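You operate a simulated robot arm through the tools that you are given. There is no shell and no other tool. Be economical: measure what you need, move in short steps, check, and stop when the job is done.

You run a simulated robot arm. Do the job below in one go: nothing can be reset, and whatever is moved stays where it is left.

## Task
Zero the tally, pack the small green orange in the cell for its size, wrap it and tally it.
Fine: it lies on the grey rack; press 0 pcs once before packing; set it down gently, upright; press +1 once after wrapping.

It is judged by the outcome, as a careful person would: the job done as asked, and still so three seconds after it is handed in. It fails if anything else is knocked over, pushed out of place, dropped, spilled or broken.

## Robot
A 6-joint arm with a two-finger parallel gripper, fixed in place. Base frame: the origin is at the foot of the arm, x ahead of it, y to its left, z up; the work surface is at about z = 0. Readings come in mm, rad, newtons and seconds.
With the tool pointing down near the work surface it reaches from about 180 to 460 mm from the base axis. Its first joint turns from -1.222 to 1.222 rad. Payload 1.9 kg.
The TCP is the grasp point between the finger pads, 23 mm short of the fingertips. In the tool frame z runs along the fingers and y along their closing line. Largest opening 94 mm; finger width 38, thickness 10; the body of the gripper, 54 by 96 mm, starts 39 mm behind the TCP.
Orientation is that of the tool frame in the base frame, as [roll, pitch, yaw] about the fixed x, y, z axes, in that order (R = Rz(yaw) Ry(pitch) Rx(roll)). With the fingers straight down and closing along the base's y, the tool's x points along the base's -x, its y along +y and its z along -z.

## Interface
- The arm moves only by the tool move_arm. Its argument "series" is a list of rows, each a list of 7 numbers: the turn, a rotation vector about the tool's x, y, z in rad, then the shift along the tool's x, y, z in mm, then the finger opening in mm, from 0 to 94. In form: [[rx, ry, rz, dx, dy, dz, grip], ...]. A call has 1 to 8 rows; each row is the pose to reach, as a shift and turn from the pose commanded when the call began, along the tool's axes at that moment. Rows are played at 5 a second. More than 50 mm and 0.15 rad between two rows, or a gripper value outside its range, and nothing of the call is played. A pose out of reach is approached as far as the arm can. The call stops where the force on the tool passes 40 N (or 10 N more than at its start, if that is more) or the arm is blocked; 0.2 s more then pass. The fingers move at their own pace (about 108 mm/s each) and stop on an object; they squeeze with about 40 N. The grip force told is the motor's: it shows also when the fingers shut on nothing. Time passes only in rows, and 0.2 s behind the last, so rows that repeat a pose let the fingers close. It gives the time, the measured TCP pose, the force on the tool (base axes), the opening and the grip force at its end, in the units of the frame above (readings bear some noise), with the torque about the TCP (base axes, N m) and any sound that the robot's microphone picked up, and new pictures: "show" is both (left out), scene, wrist or none.
- Cameras (640 x 400 px; columns grow to the right, rows downward): "scene" is fixed at [55.4, 313.3, 428]; the picture's right is [-0.70, -0.71, 0.00], its down [-0.42, 0.41, -0.81] and it looks along [0.58, -0.57, -0.59] (base axes); focal length 216 px, centre (320, 200). "wrist" rides on the gripper at [86, 16, -75] in the tool frame; the picture's right is [-0.18, 0.98, 0.00], its down [-0.58, -0.11, -0.81] and it looks along [-0.79, -0.15, 0.59] (tool axes); focal length 243 px, centre (320, 200). There is no depth. A picture from a camera that has moved, and an enlarged one, comes with that camera's place and axes in the base frame and with its lens. The place of the scene camera against the robot may be out by one fixed shift of up to 12 mm in any direction.
- enlarge(camera, box): a new picture of the part [left, top, right, bottom] of that camera's present view, enlarged. It takes no simulated time.
- finish_job(): hands the job in; it is judged then, once.

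Work in short steps. Places have to be worked out from the pictures, the camera data and where the tool is seen: move nearer, look again, correct. Check each grasp and each placing, and mend what went wrong. You have 120 turns and 200 pictures in all, those below and enlarged ones among them. Open the gripper and draw the arm clear of the work before you hand the job in, unless the task says otherwise; then end with one line.

The tools are called after "Emit:" as name(argument=value, ...) on one line, values as JSON. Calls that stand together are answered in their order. move_arm: Moves the arm, as the interface text tells. Its arguments: {"type":"object","properties":{"series":{"type":"array"},"show":{"type":"string","enum":["both","scene","wrist","none"]}},"required":["series"]} The other tools are called the same way: enlarge (camera, box) takes an enlarged picture of a part of a camera's view; finish_job () hands the job in.

At the start:

```text
time: 0.0
position: [337.9, -133.0, 297.2]
tool_rot: [3.14, 0.002, 3.142]
wrist_force: [-0.6, -0.8, 0.1]
wrist_torque: [0.0, 0.0, 0.03]
gripper_width: 94.2
gripper_force: 0.0
```

scene: 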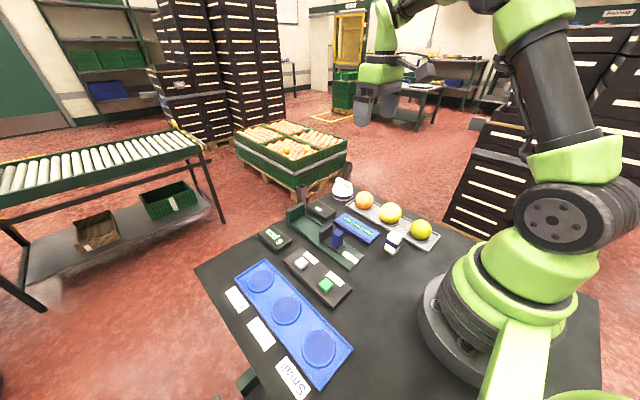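
wrist: 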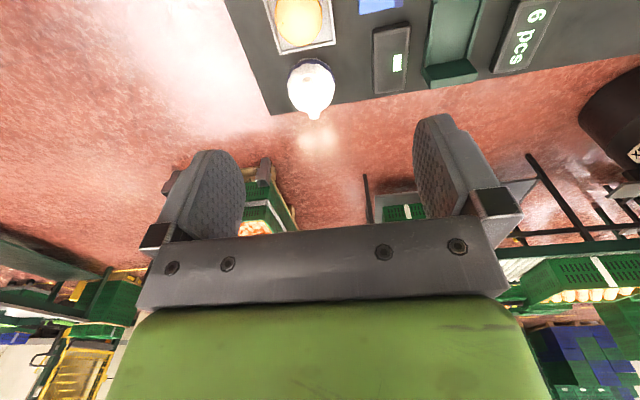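

I'll enlarge the workspace in the scene view to identify the parts.

Emit:
enlarge(camera="scene", box=[250, 170, 450, 310])

Emit:
enlarge(camera="scene", box=[190, 240, 370, 400])

```text
2.86 times, centred on (350, 240) of scene
camera zoom: at [55.4, 313.3, 428.0], right [-0.7, -0.71, 0.0], down [-0.42, 0.41, -0.81], along [0.58, -0.57, -0.59], focal length 617 px, centre (234, 86)
```

zoom: 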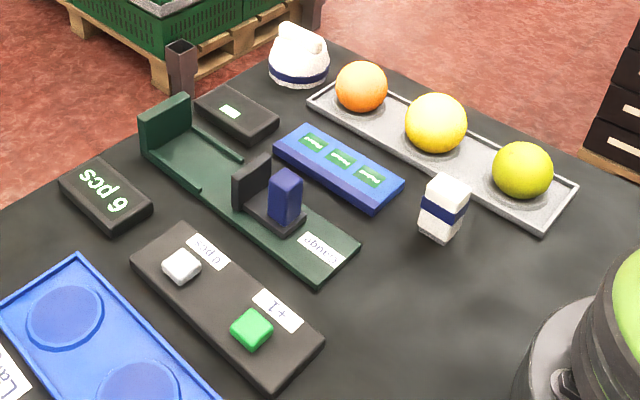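

```text
2.50 times, centred on (280, 320) of scene
camera zoom: at [55.4, 313.3, 428.0], right [-0.7, -0.71, 0.0], down [-0.42, 0.41, -0.81], along [0.58, -0.57, -0.59], focal length 540 px, centre (420, -100)
```

zoom: 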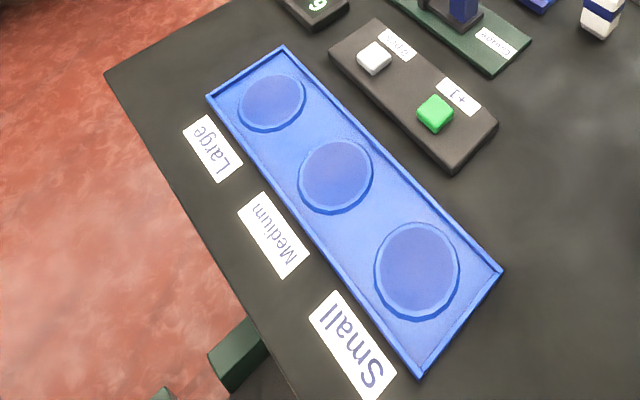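

I can make out a tray (Large/Medium/Small), two buttons, a counter, a gauge and a few unknown items. I'll tilt the wrist camera down over the table for a better view.

Emit:
move_arm(series=[[0, 0.125, 0, 15, 12, 0, 94], [0, 0.25, 0, 30, 24, 0, 94], [0, 0.375, 0, 45, 36, 0, 94], [0, 0.5, 0, 60, 48, 0, 94], [0, 0.625, 0, 75, 60, 0, 94], [0, 0.75, 0, 88, 73, 0, 94]], show="wrist")

```text
time: 1.4
position: [249.1, -59.3, 295.8]
tool_rot: [3.141, -0.75, -3.14]
wrist_force: [0.0, -0.4, 0.2]
wrist_torque: [0.0, 0.03, -0.04]
gripper_width: 94.1
gripper_force: 0.0
camera wrist: at [235.2, -43.7, 410.7], right [0.13, 0.98, -0.12], down [0.97, -0.11, 0.19], along [0.18, -0.15, -0.97], focal length 243 px, centre (320, 200)
```

wrist: 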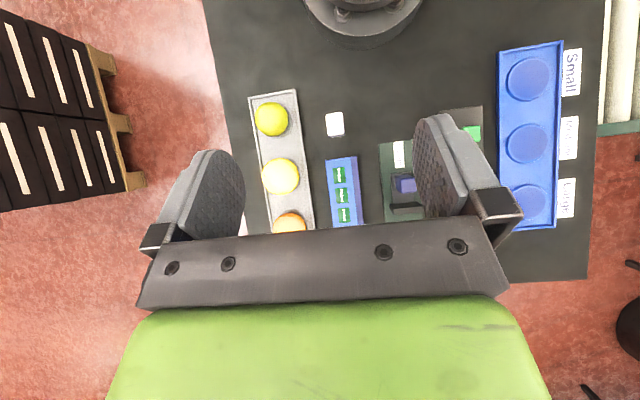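

Emit:
enlarge(camera="wrist", box=[240, 80, 400, 230])

Emit:
enlarge(camera="wrist", box=[370, 30, 600, 240])

Emit:
enlarge(camera="scene", box=[270, 170, 370, 240])

Emit:
enlarge(camera="scene", box=[330, 200, 450, 275])

```text
2.67 times, centred on (320, 155) of wrist
camera zoom: at [235.2, -43.7, 410.7], right [0.13, 0.98, -0.12], down [0.97, -0.11, 0.19], along [0.18, -0.15, -0.97], focal length 647 px, centre (320, 320)
```

zoom: 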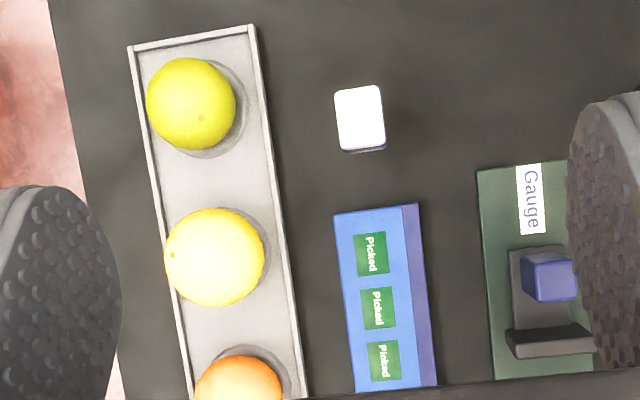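

```text
1.90 times, centred on (485, 135) of wrist
camera zoom: at [235.2, -43.7, 410.7], right [0.13, 0.98, -0.12], down [0.97, -0.11, 0.19], along [0.18, -0.15, -0.97], focal length 462 px, centre (6, 324)
```

zoom: 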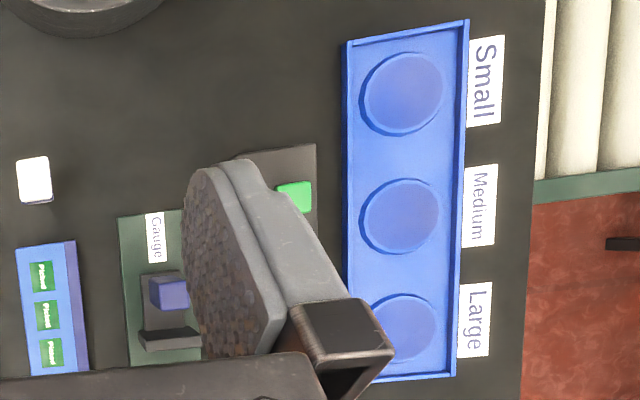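

```text
5.71 times, centred on (320, 205) of scene
camera zoom: at [55.4, 313.3, 428.0], right [-0.7, -0.71, 0.0], down [-0.42, 0.41, -0.81], along [0.58, -0.57, -0.59], focal length 1234 px, centre (320, 171)
```

zoom: 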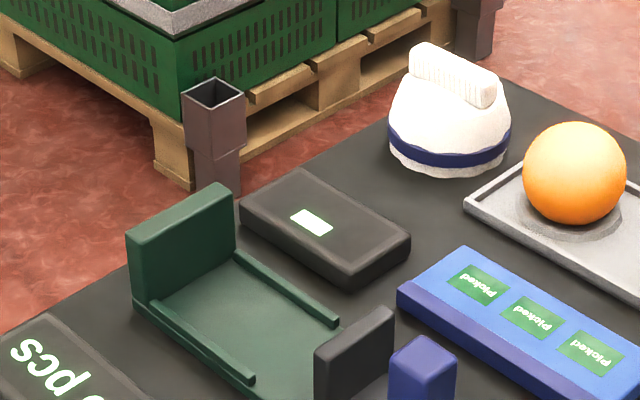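

```text
5.33 times, centred on (390, 238) of scene
camera zoom: at [55.4, 313.3, 428.0], right [-0.7, -0.71, 0.0], down [-0.42, 0.41, -0.81], along [0.58, -0.57, -0.59], focal length 1151 px, centre (-53, 0)
```

zoom: 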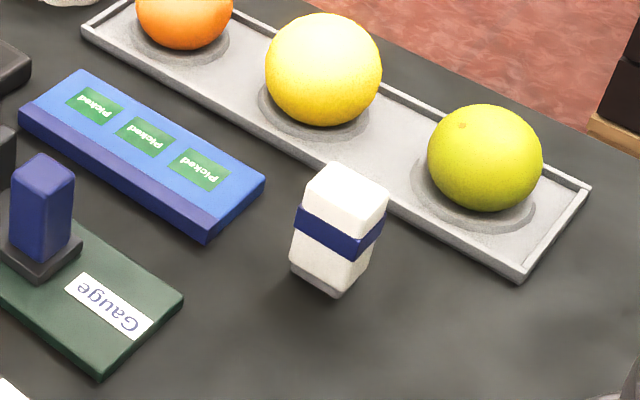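

The white ridged dome looks like the wrap cap, and the Small cell is the one nearest the base. Next I move above the "0 pcs" button (about (313,130)) with the tool straight down and fingers closed.

Emit:
move_arm(series=[[0, -0.125, 0, -27, 32, 13, 60], [0, -0.25, 0, -54, 64, 26, 40], [0, -0.375, 0, -80, 95, 39, 20], [0, -0.5, 0, -107, 126, 52, 0], [0, -0.625, 0, -134, 158, 65, 0], [0, -0.75, 0, -160, 189, 78, 0], [0, -0.75, 0, -160, 189, 78, 0]])

```text
time: 3.0
position: [313.2, 130.1, 133.1]
tool_rot: [3.14, 0.003, -3.141]
wrist_force: [-1.0, -0.1, -0.2]
wrist_torque: [0.0, -0.01, 0.01]
gripper_width: 0.0
gripper_force: 40.0
camera wrist: at [225.8, 146.1, 207.1], right [0.18, 0.98, 0.0], down [0.58, -0.11, 0.81], along [0.79, -0.15, -0.59], focal length 243 px, centre (320, 200)
```

scene: 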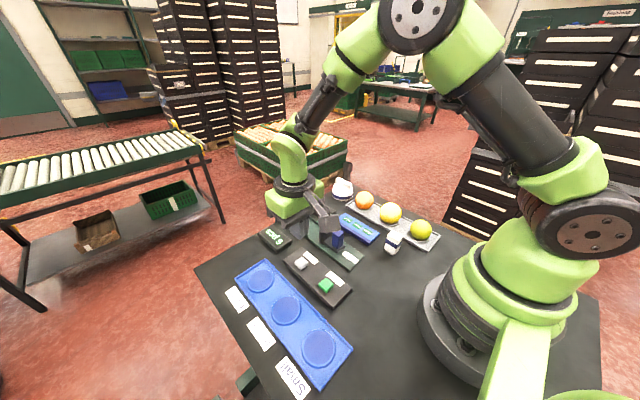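
wrist: 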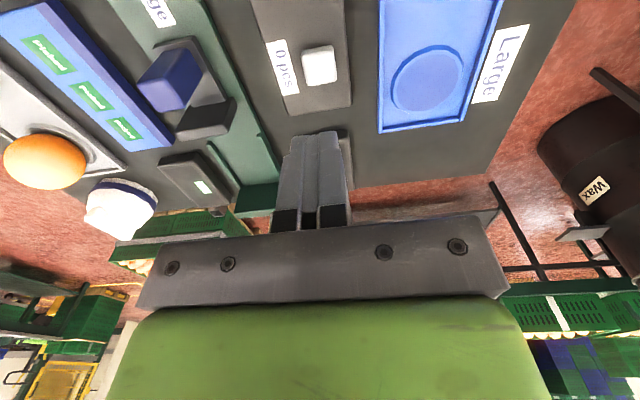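

The button is located at about (308,130). I descend to just above it.

Emit:
move_arm(series=[[0, 0, 0, 5, 0, 35, 0], [0, 0, 0, 5, 0, 70, 0], [0, 0, 0, 5, 0, 70, 0]], show="wrist")

Emit:
enlarge(camera="scene", box=[250, 200, 370, 310])

```text
time: 3.8
position: [310.4, 128.8, 62.1]
tool_rot: [3.141, 0.002, 3.14]
wrist_force: [-0.4, 0.6, -0.2]
wrist_torque: [-0.01, 0.02, 0.0]
gripper_width: 0.2
gripper_force: 40.2
camera wrist: at [222.7, 144.9, 138.1], right [0.18, 0.98, 0.0], down [0.58, -0.11, 0.81], along [0.79, -0.15, -0.59], focal length 243 px, centre (320, 200)
```

wrist: 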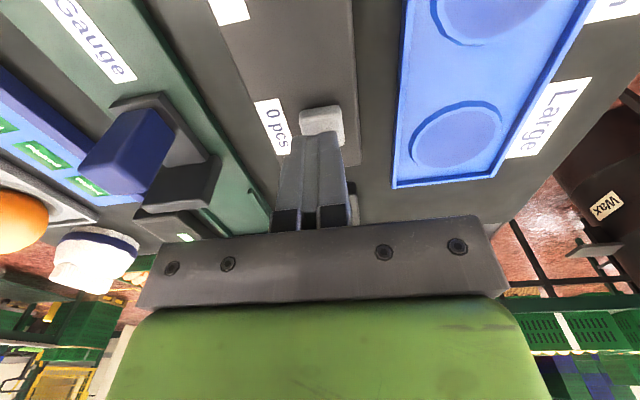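

```text
3.64 times, centred on (310, 255) of scene
camera zoom: at [55.4, 313.3, 428.0], right [-0.7, -0.71, 0.0], down [-0.42, 0.41, -0.81], along [0.58, -0.57, -0.59], focal length 785 px, centre (356, 0)
```

zoom: 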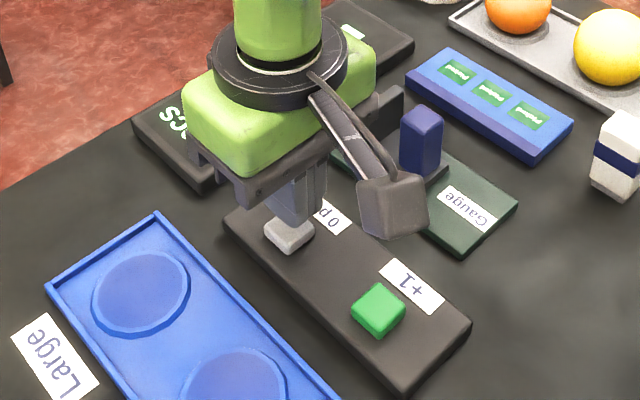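

The button centre is near x≈304. I shift slightly and come down in small steps until contact.

Emit:
move_arm(series=[[0, 0, 0, 5, 1, 4, 0], [0, 0, 0, 5, 1, 8, 0], [0, 0, 0, 5, 1, 11, 0], [0, 0, 0, 5, 1, 13, 0], [0, 0, 0, 5, 1, 13, 0]], show="none")

Emit:
enlarge(camera="scene", box=[250, 200, 370, 310])

```text
time: 5.0
position: [304.1, 131.4, 50.0]
tool_rot: [3.14, 0.0, -3.14]
wrist_force: [-0.2, -0.3, -0.4]
wrist_torque: [-0.05, 0.01, 0.0]
gripper_width: 0.0
gripper_force: 39.4
```

```text
3.64 times, centred on (310, 255) of scene
camera zoom: at [55.4, 313.3, 428.0], right [-0.7, -0.71, 0.0], down [-0.42, 0.41, -0.81], along [0.58, -0.57, -0.59], focal length 785 px, centre (356, 0)
```

zoom: 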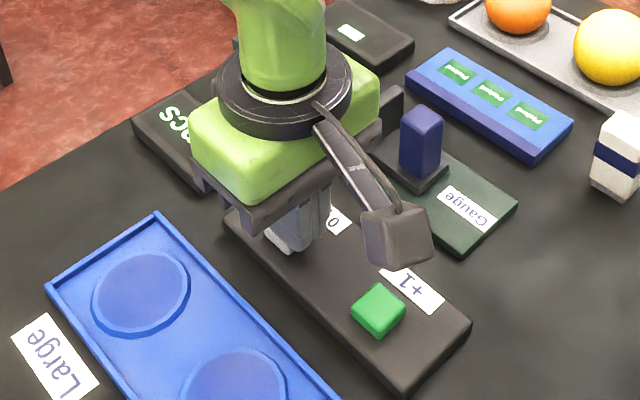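

No contact yet (tips about 27 mm). I continue a few mm.

Emit:
move_arm(series=[[0, 0, 0, 0, 0, 1, 0], [0, 0, 0, 0, 0, 2, 0], [0, 0, 0, 0, 0, 3, 0], [0, 0, 0, 0, 0, 4, 0]], show="none")

```text
time: 6.0
position: [304.1, 129.9, 45.1]
tool_rot: [3.141, 0.002, 3.141]
wrist_force: [-0.4, 1.1, 2.5]
wrist_torque: [0.0, 0.01, 0.01]
gripper_width: 0.0
gripper_force: 40.2
heard: click
```

A click was heard: the button is pressed. I lift straight up and check the counter.

Emit:
move_arm(series=[[0, 0, 0, 0, 0, -30, 0], [0, 0, 0, 0, 0, -75, 0], [0, 0, 0, 0, 0, -120, 0], [0, 0, 0, 20, -45, -140, 30], [0, 0, 0, 40, -90, -150, 90]], show="none")

Emit:
enlarge(camera="scene", box=[230, 200, 350, 300])

```text
refused: row 4 steps farther than a row can; nothing moved
```

```text
4.00 times, centred on (290, 250) of scene
camera zoom: at [55.4, 313.3, 428.0], right [-0.7, -0.71, 0.0], down [-0.42, 0.41, -0.81], along [0.58, -0.57, -0.59], focal length 864 px, centre (440, 0)
```

zoom: 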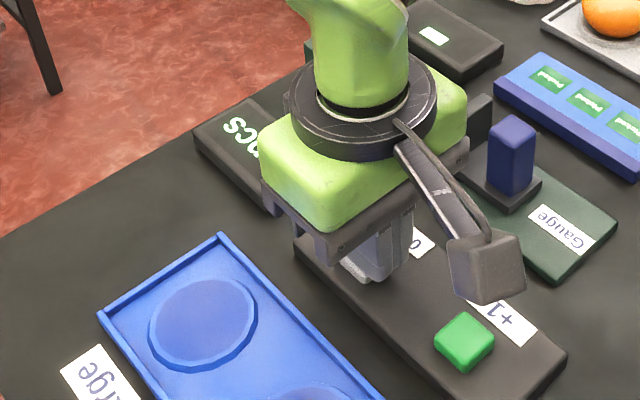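

Redoing with smaller steps: lift up, then look at the counter.

Emit:
move_arm(series=[[0, 0, 0, 0, 0, -30, 0], [0, 0, 0, 0, 0, -75, 0], [0, 0, 0, 0, 0, -120, 0], [0, 0, 0, 15, -40, -130, 30], [0, 0, 0, 30, -80, -135, 76], [0, 0, 0, 45, -120, -135, 76], [0, 0, 0, 65, -165, -135, 76], [0, 0, 0, 85, -205, -135, 76]], show="wrist")

Emit:
enlarge(camera="scene", box=[230, 200, 350, 300])

```text
time: 7.8
position: [219.6, -74.3, 179.4]
tool_rot: [3.14, 0.003, -3.138]
wrist_force: [-0.1, 0.7, 0.2]
wrist_torque: [-0.02, 0.05, -0.03]
gripper_width: 76.1
gripper_force: 0.2
camera wrist: at [130.8, -58.6, 253.2], right [0.18, 0.98, 0.0], down [0.58, -0.11, 0.81], along [0.79, -0.15, -0.59], focal length 243 px, centre (320, 200)
```

wrist: 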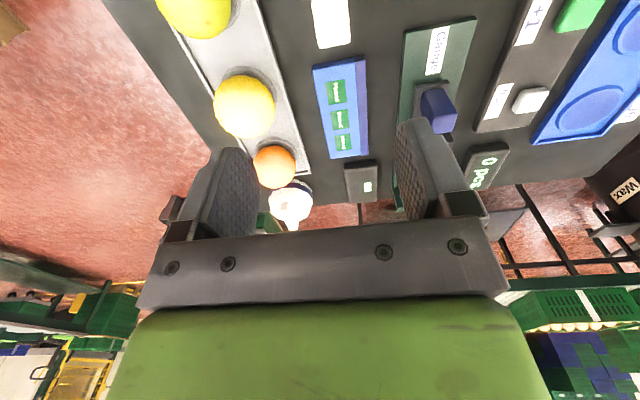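

```text
4.00 times, centred on (290, 250) of scene
camera zoom: at [55.4, 313.3, 428.0], right [-0.7, -0.71, 0.0], down [-0.42, 0.41, -0.81], along [0.58, -0.57, -0.59], focal length 864 px, centre (440, 0)
```

zoom: 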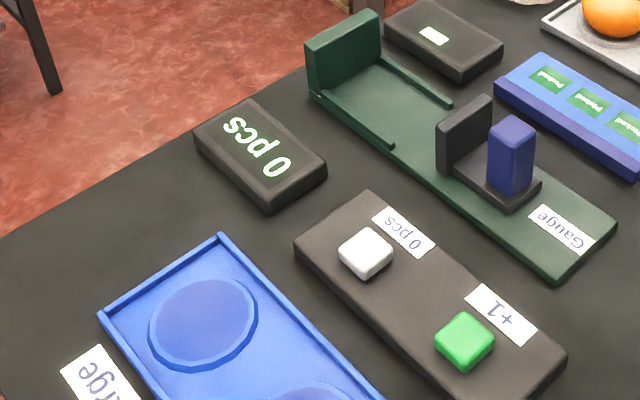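

The counter reads 0. The green orange is at about (172,-158), so I move above it.

Emit:
move_arm(series=[[0, 0, 0, 24, -41, 0, 76], [0, 0, 0, 48, -83, 5, 76], [0, 0, 0, 48, -83, 45, 76], [0, 0, 0, 48, -83, 69, 76], [0, 0, 0, 48, -83, 69, 76]])

```text
time: 9.0
position: [172.1, -158.8, 107.9]
tool_rot: [-3.141, 0.002, -3.141]
wrist_force: [-0.1, 0.0, 0.3]
wrist_torque: [0.0, -0.01, -0.01]
gripper_width: 75.9
gripper_force: 0.1
camera wrist: at [83.8, -142.9, 183.4], right [0.18, 0.98, 0.0], down [0.58, -0.11, 0.81], along [0.79, -0.15, -0.59], focal length 243 px, centre (320, 200)
```

scene: 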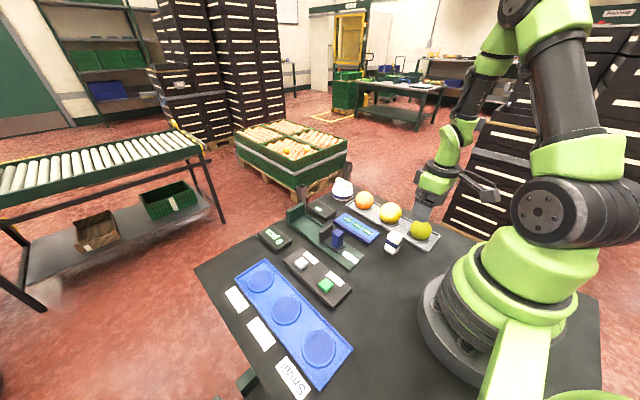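
wrist: 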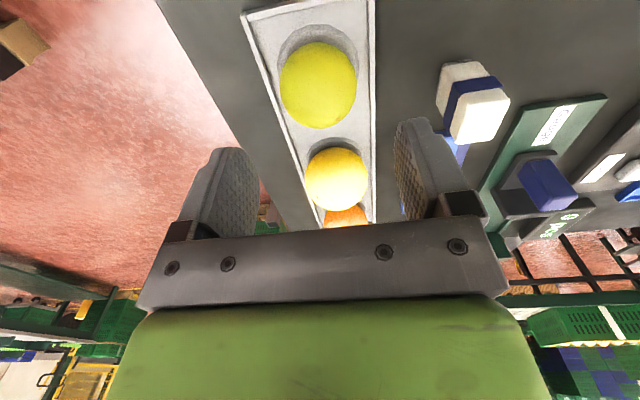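

The orange is centred near (165,-159). I shift and descend halfway, then re-check.

Emit:
move_arm(series=[[0, 0, 0, 7, 0, 15, 70], [0, 0, 0, 7, 0, 35, 70], [0, 0, 0, 7, 0, 45, 70], [0, 0, 0, 7, 0, 45, 70]], show="wrist")

Emit:
enlarge(camera="scene", box=[370, 190, 460, 260])

```text
time: 10.0
position: [164.3, -158.2, 65.4]
tool_rot: [-3.141, 0.001, -3.141]
wrist_force: [0.2, -0.1, -0.1]
wrist_torque: [0.0, 0.03, -0.03]
gripper_width: 69.8
gripper_force: 0.0
camera wrist: at [76.7, -142.3, 140.5], right [0.18, 0.98, 0.0], down [0.58, -0.11, 0.81], along [0.79, -0.15, -0.59], focal length 243 px, centre (320, 200)
```

wrist: 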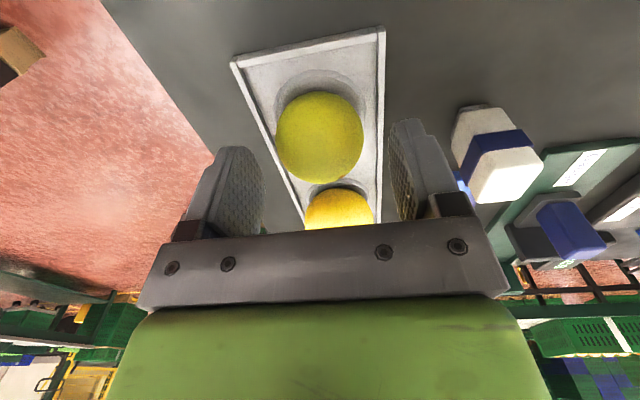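

```text
5.71 times, centred on (415, 225) of scene
camera zoom: at [55.4, 313.3, 428.0], right [-0.7, -0.71, 0.0], down [-0.42, 0.41, -0.81], along [0.58, -0.57, -0.59], focal length 1234 px, centre (-223, 57)
```

zoom: 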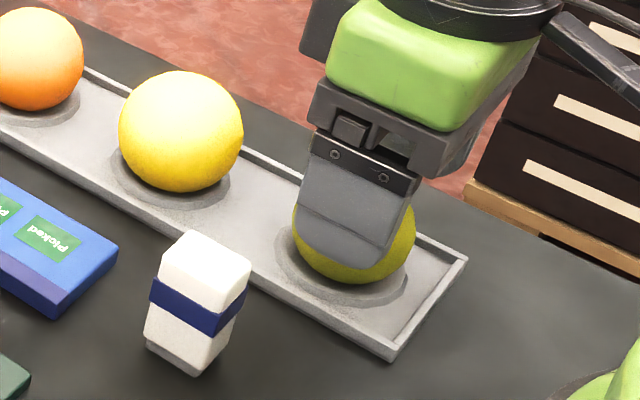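

Well aligned. I descend to TCP z≈36, still open.

Emit:
move_arm(series=[[0, 0, 0, 1, 0, 10, 66], [0, 0, 0, 1, 0, 20, 64], [0, 0, 0, 1, 0, 26, 64], [0, 0, 0, 1, 0, 29, 64], [0, 0, 0, 1, 0, 29, 64]], show="none")

Emit:
enlarge(camera="scene", box=[370, 190, 460, 260])

```text
time: 11.2
position: [162.9, -157.7, 35.2]
tool_rot: [3.139, 0.004, -3.141]
wrist_force: [-0.5, 0.1, -0.3]
wrist_torque: [0.0, 0.0, 0.0]
gripper_width: 63.7
gripper_force: 0.1
```

```text
5.71 times, centred on (415, 225) of scene
camera zoom: at [55.4, 313.3, 428.0], right [-0.7, -0.71, 0.0], down [-0.42, 0.41, -0.81], along [0.58, -0.57, -0.59], focal length 1234 px, centre (-223, 57)
```

zoom: 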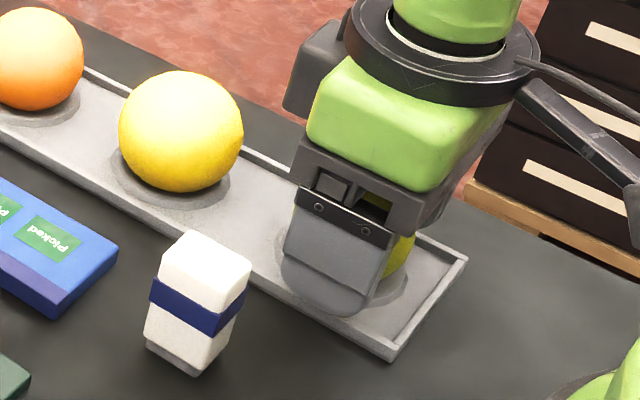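

I close the fingers on the orange.

Emit:
move_arm(series=[[0, 0, 0, 0, 0, 0, 54], [0, 0, 0, 0, 0, 0, 46], [0, 0, 0, 0, 0, 0, 40], [0, 0, 0, 0, 0, 0, 40]], show="none")

```text
time: 12.2
position: [163.4, -157.4, 36.2]
tool_rot: [3.139, 0.003, 3.141]
wrist_force: [-0.4, -0.2, -0.4]
wrist_torque: [0.01, 0.05, -0.02]
gripper_width: 50.4
gripper_force: 40.4
```

The orange is held (50 mm wide). I lift it and check.

Emit:
move_arm(series=[[0, 0, 0, 0, 0, -10, 40], [0, 0, 0, 0, 0, -40, 40], [0, 0, 0, 0, 0, -80, 40], [0, 0, 0, 0, 0, -120, 40]])

```text
time: 13.2
position: [163.5, -157.0, 157.7]
tool_rot: [3.141, 0.002, 3.141]
wrist_force: [0.1, 0.1, -0.8]
wrist_torque: [-0.03, 0.02, -0.02]
gripper_width: 50.2
gripper_force: 39.7
camera wrist: at [76.5, -139.7, 232.5], right [0.18, 0.98, 0.0], down [0.58, -0.11, 0.81], along [0.79, -0.15, -0.59], focal length 243 px, centre (320, 200)
```

scene: 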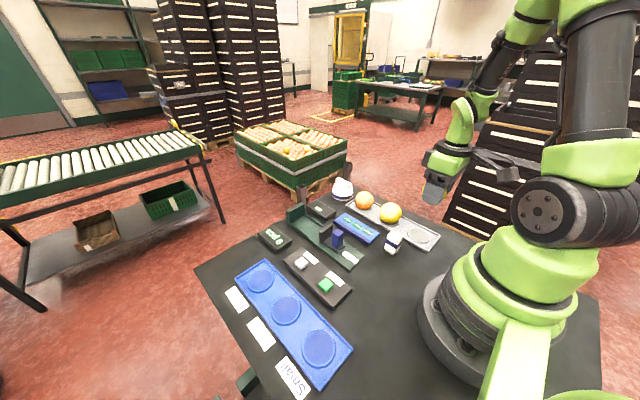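
wrist: 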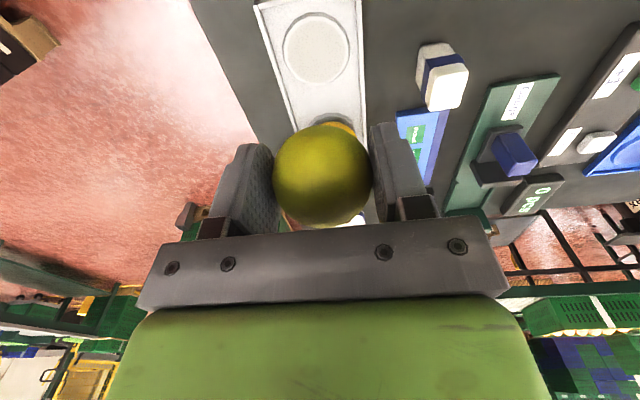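

Securely held. I carry it in an arc around the base toward the Small cell at about (168,216).

Emit:
move_arm(series=[[0, 0, 0, -32, 35, 0, 40], [0, 0, 0, -62, 73, 0, 40], [0, 0, 0, -82, 118, 0, 40], [0, 0, 0, -87, 167, 0, 40], [0, 0, 0, -82, 215, 0, 40], [0, 0, 0, -67, 261, 0, 40], [0, 0, 0, -42, 303, 0, 40], [0, 0, 0, -22, 342, 0, 40]], show="wrist")

```text
time: 15.0
position: [181.5, 184.8, 155.0]
tool_rot: [3.139, 0.002, -3.14]
wrist_force: [0.2, 0.5, -1.6]
wrist_torque: [-0.05, 0.0, 0.02]
gripper_width: 50.6
gripper_force: 40.6
camera wrist: at [93.7, 201.7, 231.0], right [0.18, 0.98, 0.0], down [0.58, -0.11, 0.81], along [0.79, -0.15, -0.59], focal length 243 px, centre (320, 200)
```

wrist: 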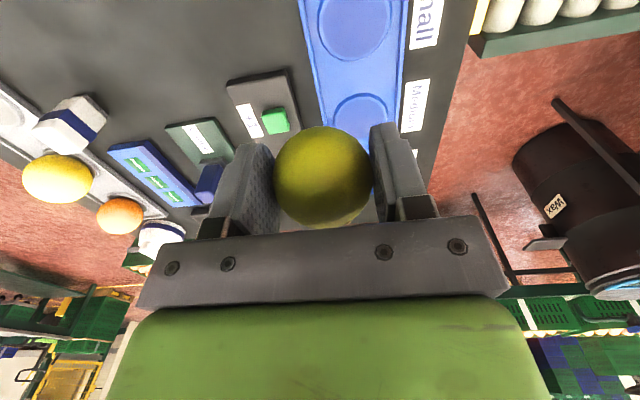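

The cell centre is confirmed at about (169,216). I move over it and lower to z≈85.

Emit:
move_arm(series=[[0, 0, 0, 12, 31, 0, 40], [0, 0, 0, 12, 31, 35, 40], [0, 0, 0, 12, 31, 70, 40], [0, 0, 0, 12, 31, 70, 40]])

Emit:
enlarge(camera="scene", box=[250, 270, 410, 400])

```text
time: 16.0
position: [173.0, 213.3, 85.1]
tool_rot: [3.139, 0.001, 3.141]
wrist_force: [0.3, 0.7, -0.1]
wrist_torque: [-0.02, 0.02, -0.04]
gripper_width: 50.2
gripper_force: 40.3
camera wrist: at [85.5, 230.7, 160.2], right [0.18, 0.98, 0.0], down [0.58, -0.11, 0.81], along [0.79, -0.15, -0.59], focal length 243 px, centre (320, 200)
```

scene: 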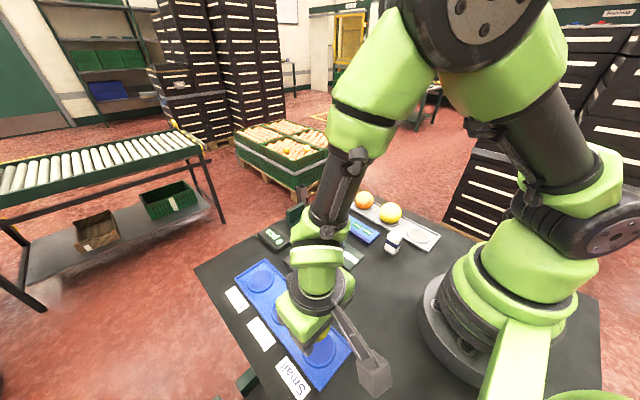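
wrist: 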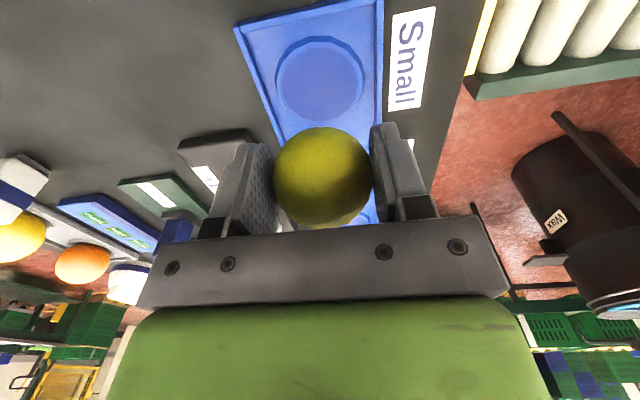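

```text
3.08 times, centred on (330, 335) of scene
camera zoom: at [55.4, 313.3, 428.0], right [-0.7, -0.71, 0.0], down [-0.42, 0.41, -0.81], along [0.58, -0.57, -0.59], focal length 664 px, centre (289, -215)
```

zoom: 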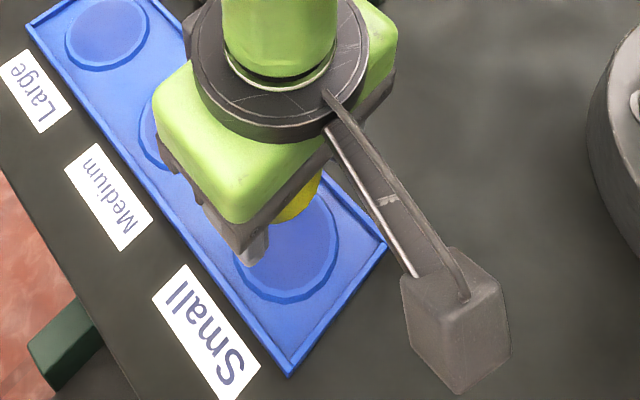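

Cell centre is about (165,215.5). I correct and lower to z≈45, then go slowly.

Emit:
move_arm(series=[[0, 0, 0, 7, 2, 15, 40], [0, 0, 0, 7, 2, 30, 40], [0, 0, 0, 7, 2, 40, 40], [0, 0, 0, 7, 2, 40, 40]])

```text
time: 17.0
position: [167.0, 217.8, 45.3]
tool_rot: [3.14, 0.002, -3.141]
wrist_force: [-0.3, 0.1, 0.0]
wrist_torque: [-0.01, -0.03, 0.0]
gripper_width: 50.2
gripper_force: 40.0
camera wrist: at [79.2, 233.6, 120.9], right [0.18, 0.98, 0.0], down [0.58, -0.11, 0.81], along [0.79, -0.15, -0.59], focal length 243 px, centre (320, 200)
```

scene: 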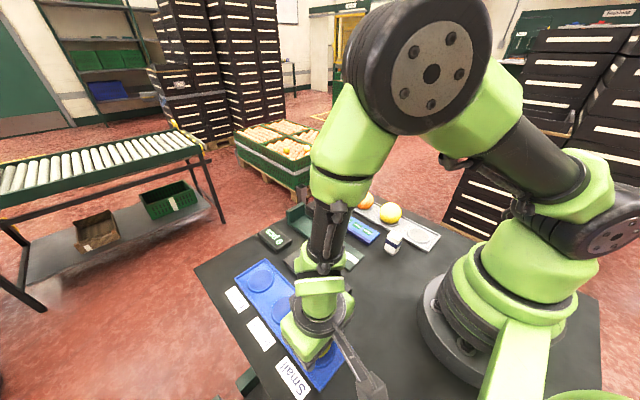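
wrist: 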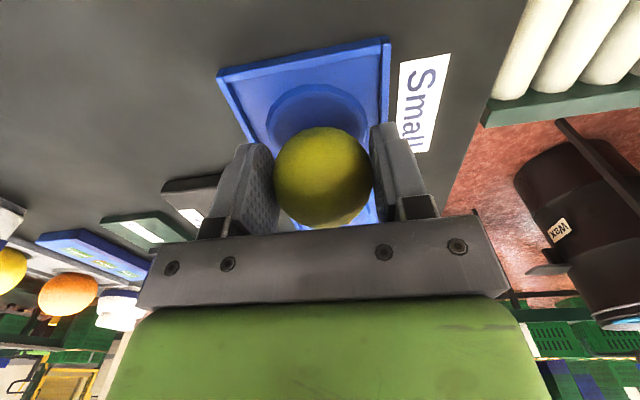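

Aligned over the cell. I lower in about 2 mm steps watching force.

Emit:
move_arm(series=[[0, 0, 0, 1, -1, 2, 40], [0, 0, 0, 1, -1, 4, 40], [0, 0, 0, 1, -1, 6, 40], [0, 0, 0, 1, -1, 7, 40], [0, 0, 0, 1, -1, 7, 40]], show="none")

Emit:
enlarge(camera="scene", box=[270, 300, 390, 400])

```text
time: 18.2
position: [164.4, 216.8, 38.8]
tool_rot: [3.14, 0.001, -3.141]
wrist_force: [-0.1, 0.9, -1.7]
wrist_torque: [0.02, 0.01, 0.0]
gripper_width: 50.4
gripper_force: 40.1
```

```text
4.00 times, centred on (330, 350) of scene
camera zoom: at [55.4, 313.3, 428.0], right [-0.7, -0.71, 0.0], down [-0.42, 0.41, -0.81], along [0.58, -0.57, -0.59], focal length 864 px, centre (280, -400)
```

zoom: 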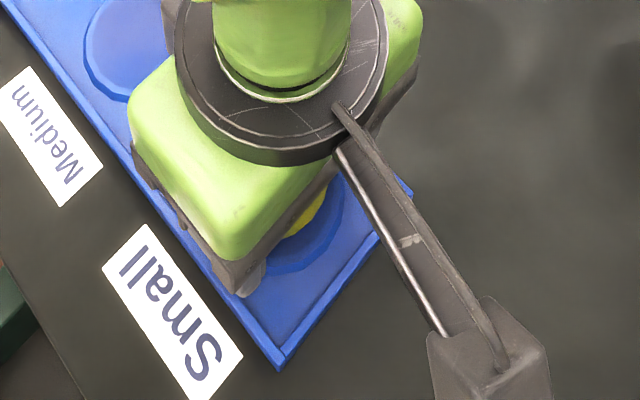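

No contact yet. I continue in 1 mm steps.

Emit:
move_arm(series=[[0, 0, 0, 0, 0, 1, 40], [0, 0, 0, 0, 0, 2, 40], [0, 0, 0, 0, 0, 3, 40], [0, 0, 0, 0, 0, 3, 40]], show="none")

```text
time: 19.2
position: [165.2, 217.4, 35.5]
tool_rot: [3.141, 0.004, -3.14]
wrist_force: [-0.1, 0.9, -0.7]
wrist_torque: [-0.01, 0.02, 0.0]
gripper_width: 50.5
gripper_force: 40.2
```

Emit:
move_arm(series=[[0, 0, 0, 0, 0, 1, 40], [0, 0, 0, 0, 0, 2, 40], [0, 0, 0, 0, 0, 2, 40]], show="wrist")

```text
time: 20.0
position: [165.5, 217.9, 35.1]
tool_rot: [3.137, 0.003, 3.141]
wrist_force: [-9.4, -1.8, 37.6]
wrist_torque: [-0.02, -0.08, -0.01]
gripper_width: 50.6
gripper_force: 40.0
camera wrist: at [78.0, 233.3, 109.7], right [0.18, 0.98, 0.0], down [0.58, -0.11, 0.81], along [0.79, -0.15, -0.59], focal length 243 px, centre (320, 200)
```

wrist: 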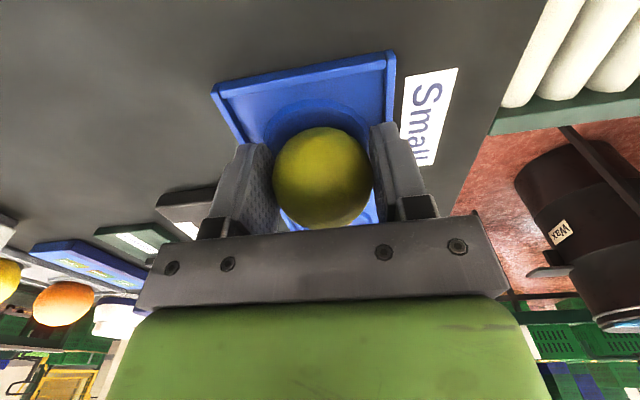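

Firm contact with a slight push toward -x. I back off 1.5 mm, nudge 2 mm to -x and check the force.

Emit:
move_arm(series=[[0, 0, 0, 0, 0, -1.5, 40], [0, 0, 0, 2, 0, -1.5, 40], [0, 0, 0, 2, 0, -1.0, 40], [0, 0, 0, 2, 0, -1.0, 40]], show="none")

```text
time: 21.0
position: [162.6, 217.4, 36.0]
tool_rot: [3.139, 0.002, -3.142]
wrist_force: [-0.4, 0.4, 0.0]
wrist_torque: [-0.04, -0.02, 0.01]
gripper_width: 50.3
gripper_force: 39.5
```

Emit:
move_arm(series=[[0, 0, 0, 0, 0, 0.4, 40], [0, 0, 0, 0, 0, 0.8, 40], [0, 0, 0, 0, 0, 0.8, 40]], show="none")

```text
time: 21.8
position: [162.5, 217.5, 34.0]
tool_rot: [-3.141, 0.001, -3.141]
wrist_force: [-4.2, -2.1, 19.4]
wrist_torque: [-0.04, -0.11, -0.01]
gripper_width: 50.2
gripper_force: 39.9
```

Now it is seated on the cell. I ease off 0.5 mm and open the fingers gradually.

Emit:
move_arm(series=[[0, 0, 0, 0, 0, -0.5, 40], [0, 0, 0, 0, 0, -0.5, 51], [0, 0, 0, 0, 0, -0.5, 54], [0, 0, 0, 0, 0, -0.5, 58], [0, 0, 0, 0, 0, -0.5, 62], [0, 0, 0, 0, 0, -0.5, 62]], show="wrist")

```text
time: 23.2
position: [163.0, 217.2, 34.4]
tool_rot: [3.139, 0.003, 3.141]
wrist_force: [0.0, 0.3, -0.6]
wrist_torque: [-0.04, -0.04, -0.01]
gripper_width: 62.1
gripper_force: 0.1
camera wrist: at [75.9, 233.1, 110.0], right [0.18, 0.98, 0.0], down [0.58, -0.11, 0.81], along [0.79, -0.15, -0.59], focal length 243 px, centre (320, 200)
```

wrist: 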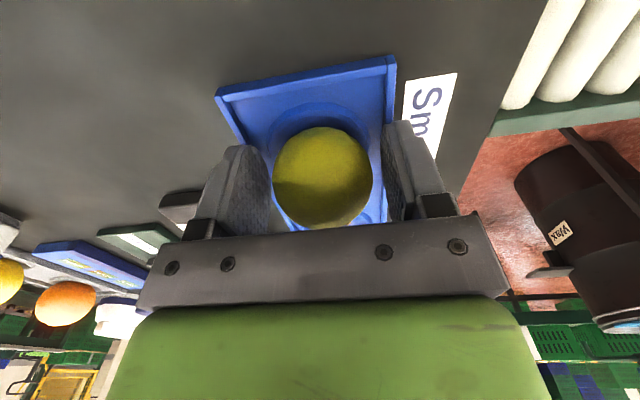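

Released and stable. I lift straight up and check the placing.

Emit:
move_arm(series=[[0, 0, 0, 0, 0, -10, 62], [0, 0, 0, 0, 0, -30, 66], [0, 0, 0, 0, 0, -65, 70], [0, 0, 0, 0, 0, -105, 70], [0, 0, 0, -40, -20, -120, 70]], show="wrist")

Emit:
enlarge(camera="scene", box=[270, 300, 390, 400])

```text
time: 24.4
position: [203.4, 195.9, 156.8]
tool_rot: [3.14, 0.001, -3.141]
wrist_force: [-0.6, -0.4, 0.3]
wrist_torque: [0.06, -0.01, -0.01]
gripper_width: 69.9
gripper_force: 0.1
camera wrist: at [115.6, 212.1, 231.4], right [0.18, 0.98, 0.0], down [0.58, -0.11, 0.81], along [0.79, -0.15, -0.59], focal length 243 px, centre (320, 200)
```

wrist: 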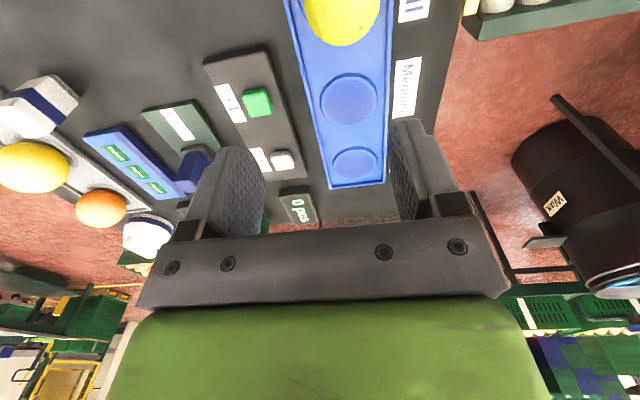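

```text
4.00 times, centred on (330, 350) of scene
camera zoom: at [55.4, 313.3, 428.0], right [-0.7, -0.71, 0.0], down [-0.42, 0.41, -0.81], along [0.58, -0.57, -0.59], focal length 864 px, centre (280, -400)
```

zoom: 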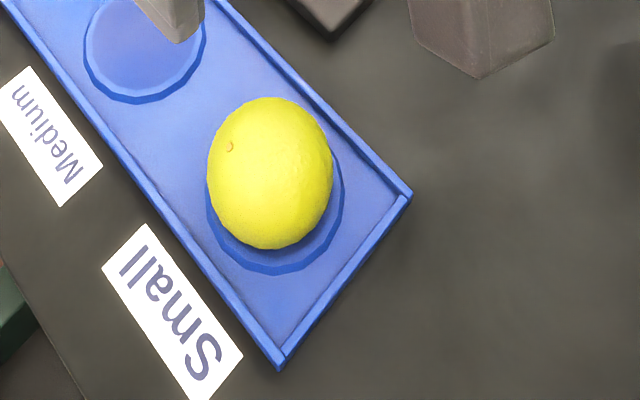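

The orange sits in the Small cell, stem side up. Now I move toward the white wrap dome near (435,-165) for a closer look.

Emit:
move_arm(series=[[0, 0, 0, -16, -40, 0, 80], [0, 0, 0, -32, -80, 0, 94], [0, 0, 0, -48, -120, 0, 94], [0, 0, 0, -64, -160, 0, 94], [0, 0, 0, -80, -200, 0, 94], [0, 0, 0, -96, -240, 0, 94], [0, 0, 0, -112, -280, 0, 94], [0, 0, 0, -127, -316, 0, 94]], show="wrist")

Emit:
enlarge(camera="wrist", box=[240, 100, 400, 220])

```text
time: 26.2
position: [331.1, -117.9, 156.8]
tool_rot: [3.141, 0.002, 3.141]
wrist_force: [-0.3, 0.2, -0.7]
wrist_torque: [0.01, 0.0, 0.01]
gripper_width: 94.0
gripper_force: 0.0
camera wrist: at [244.2, -102.1, 230.6], right [0.18, 0.98, 0.0], down [0.58, -0.11, 0.81], along [0.79, -0.15, -0.59], focal length 243 px, centre (320, 200)
```

wrist: 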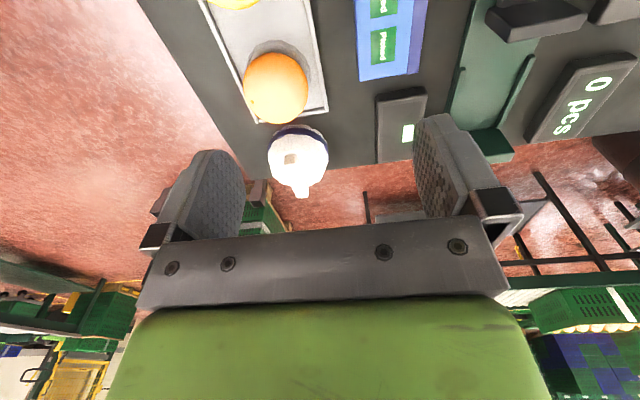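

```text
3.33 times, centred on (320, 160) of wrist
camera zoom: at [244.2, -102.1, 230.6], right [0.18, 0.98, 0.0], down [0.58, -0.11, 0.81], along [0.79, -0.15, -0.59], focal length 809 px, centre (320, 333)
```

zoom: 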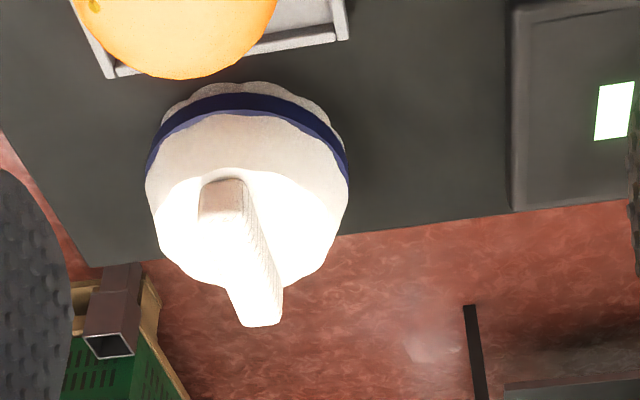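

The wrap dome has a bar handle running along x, centred around (438,-163), top about z≈57. I approach above it to refine.

Emit:
move_arm(series=[[0, 0, 0, -40, -20, 0, 94], [0, 0, 0, -75, -35, 5, 70], [0, 0, 0, -92, -44, 20, 50], [0, 0, 0, -92, -44, 30, 40], [0, 0, 0, -92, -44, 30, 40]])

Emit:
enlarge(camera="wrist", box=[240, 20, 400, 220])

Emit:
enlarge(camera="scene", box=[310, 150, 390, 220])

```text
time: 27.4
position: [424.5, -160.0, 125.3]
tool_rot: [3.141, 0.002, -3.141]
wrist_force: [-0.1, -0.3, 0.6]
wrist_torque: [-0.01, -0.03, 0.05]
gripper_width: 40.1
gripper_force: 0.0
camera wrist: at [336.5, -144.8, 200.4], right [0.18, 0.98, 0.0], down [0.58, -0.11, 0.81], along [0.79, -0.15, -0.59], focal length 243 px, centre (320, 200)
```

scene: 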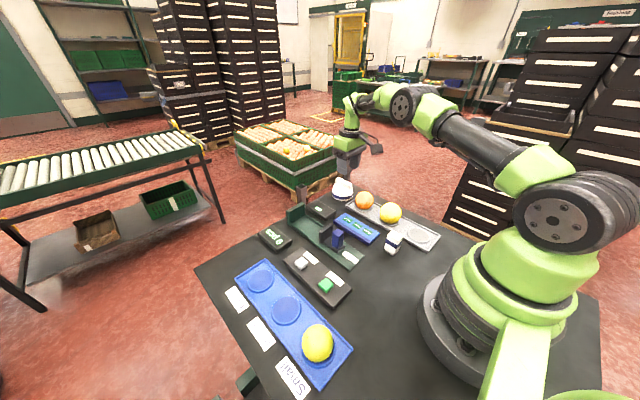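
wrist: 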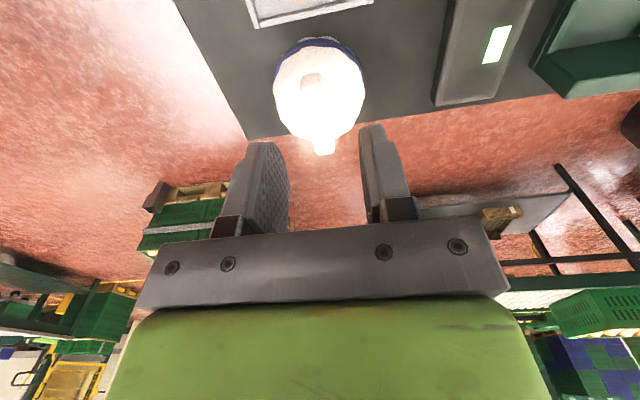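

```text
2.00 times, centred on (320, 120) of wrist
camera zoom: at [336.5, -144.8, 200.4], right [0.18, 0.98, 0.0], down [0.58, -0.11, 0.81], along [0.79, -0.15, -0.59], focal length 485 px, centre (320, 360)
```

zoom: 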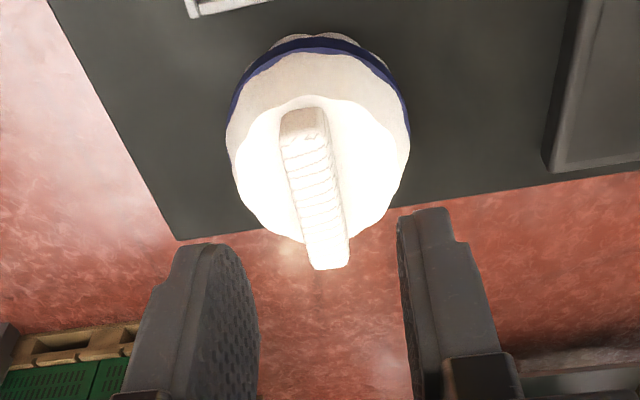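

```text
5.71 times, centred on (350, 185) of scene
camera zoom: at [55.4, 313.3, 428.0], right [-0.7, -0.71, 0.0], down [-0.42, 0.41, -0.81], along [0.58, -0.57, -0.59], focal length 1234 px, centre (149, 286)
```

zoom: 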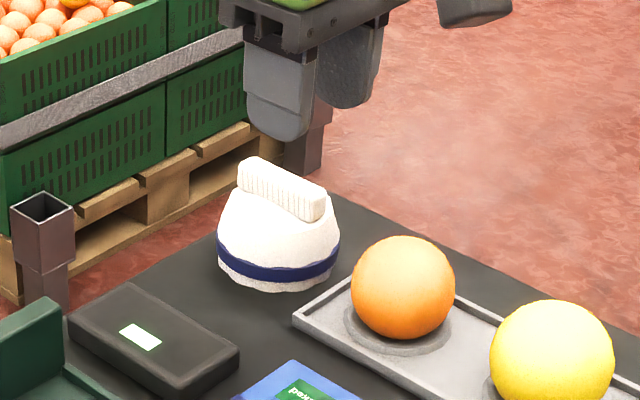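

Bar runs from about (416,-165) to (466,-166), top near 57 mm. I go over its middle with the tips just above the bar.

Emit:
move_arm(series=[[0, 0, 0, -13, -5.5, 10, 40], [0, 0, 0, -13, -5.5, 25, 40], [0, 0, 0, -13, -5.5, 38, 40], [0, 0, 0, -13, -5.5, 38, 40]], show="wrist")

Emit:
enlarge(camera="wrist", box=[240, 20, 400, 220])

Emit:
enlarge(camera="scene", box=[310, 150, 390, 220])

```text
time: 28.4
position: [430.9, -166.1, 86.6]
tool_rot: [3.14, 0.001, -3.141]
wrist_force: [-0.2, -0.1, -0.1]
wrist_torque: [0.0, -0.01, 0.01]
gripper_width: 39.9
gripper_force: 0.1
out of reach, approached as far as the arm can: row 1, 2, 3, 4
camera wrist: at [344.0, -149.4, 162.1], right [0.18, 0.98, 0.0], down [0.58, -0.11, 0.81], along [0.79, -0.15, -0.59], focal length 243 px, centre (320, 200)
```

wrist: 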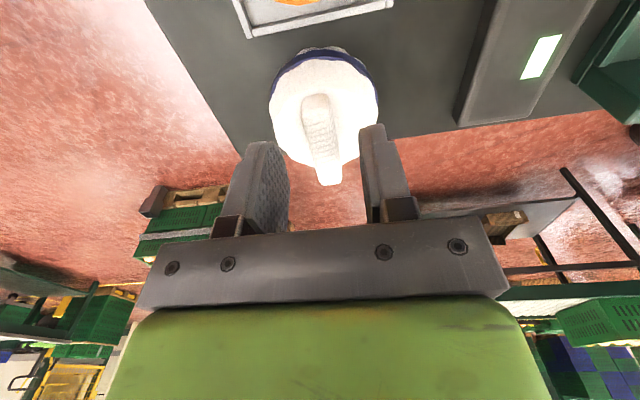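

```text
2.00 times, centred on (320, 120) of wrist
camera zoom: at [344.0, -149.4, 162.1], right [0.18, 0.98, 0.0], down [0.58, -0.11, 0.81], along [0.79, -0.15, -0.59], focal length 485 px, centre (320, 360)
```

zoom: 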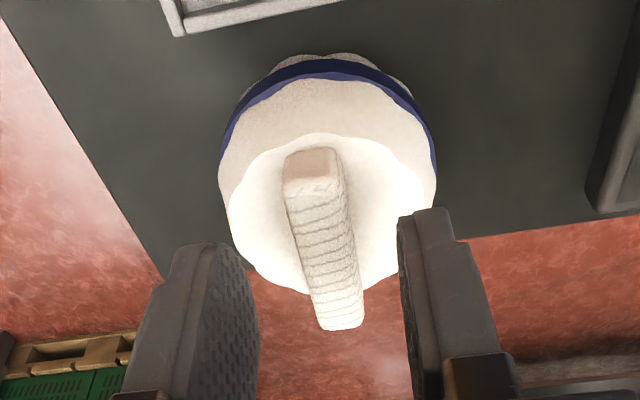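

```text
5.71 times, centred on (350, 185) of scene
camera zoom: at [55.4, 313.3, 428.0], right [-0.7, -0.71, 0.0], down [-0.42, 0.41, -0.81], along [0.58, -0.57, -0.59], focal length 1234 px, centre (149, 286)
```

zoom: 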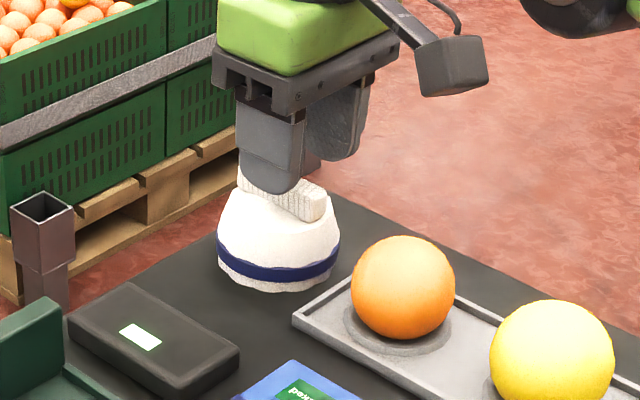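

Reach limits me to x≈431, which still covers the handle's centre (bar mid about (440,-164.5)). I descend to tips near 46 mm.

Emit:
move_arm(series=[[0, 0, 0, 0, 1.5, 6, 36], [0, 0, 0, 0, 1.5, 12, 34], [0, 0, 0, 0, 1.5, 17, 34], [0, 0, 0, 0, 1.5, 17, 34]], show="wrist")

Emit:
enlarge(camera="scene", box=[310, 150, 390, 220])

```text
time: 29.4
position: [431.0, -164.0, 69.7]
tool_rot: [3.139, 0.003, -3.141]
wrist_force: [-0.4, 0.4, -0.2]
wrist_torque: [-0.02, 0.03, -0.01]
gripper_width: 34.0
gripper_force: 0.1
camera wrist: at [343.6, -148.0, 145.1], right [0.18, 0.98, 0.0], down [0.58, -0.11, 0.81], along [0.79, -0.15, -0.59], focal length 243 px, centre (320, 200)
```

wrist: 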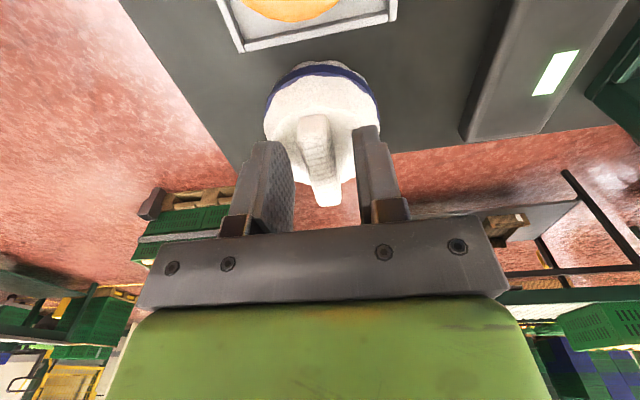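

```text
5.71 times, centred on (350, 185) of scene
camera zoom: at [55.4, 313.3, 428.0], right [-0.7, -0.71, 0.0], down [-0.42, 0.41, -0.81], along [0.58, -0.57, -0.59], focal length 1234 px, centre (149, 286)
```

zoom: 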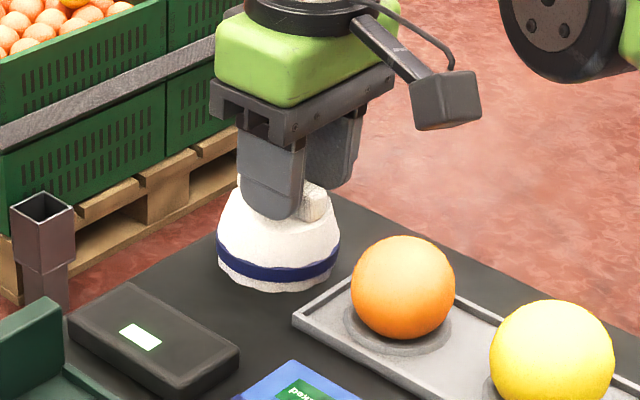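

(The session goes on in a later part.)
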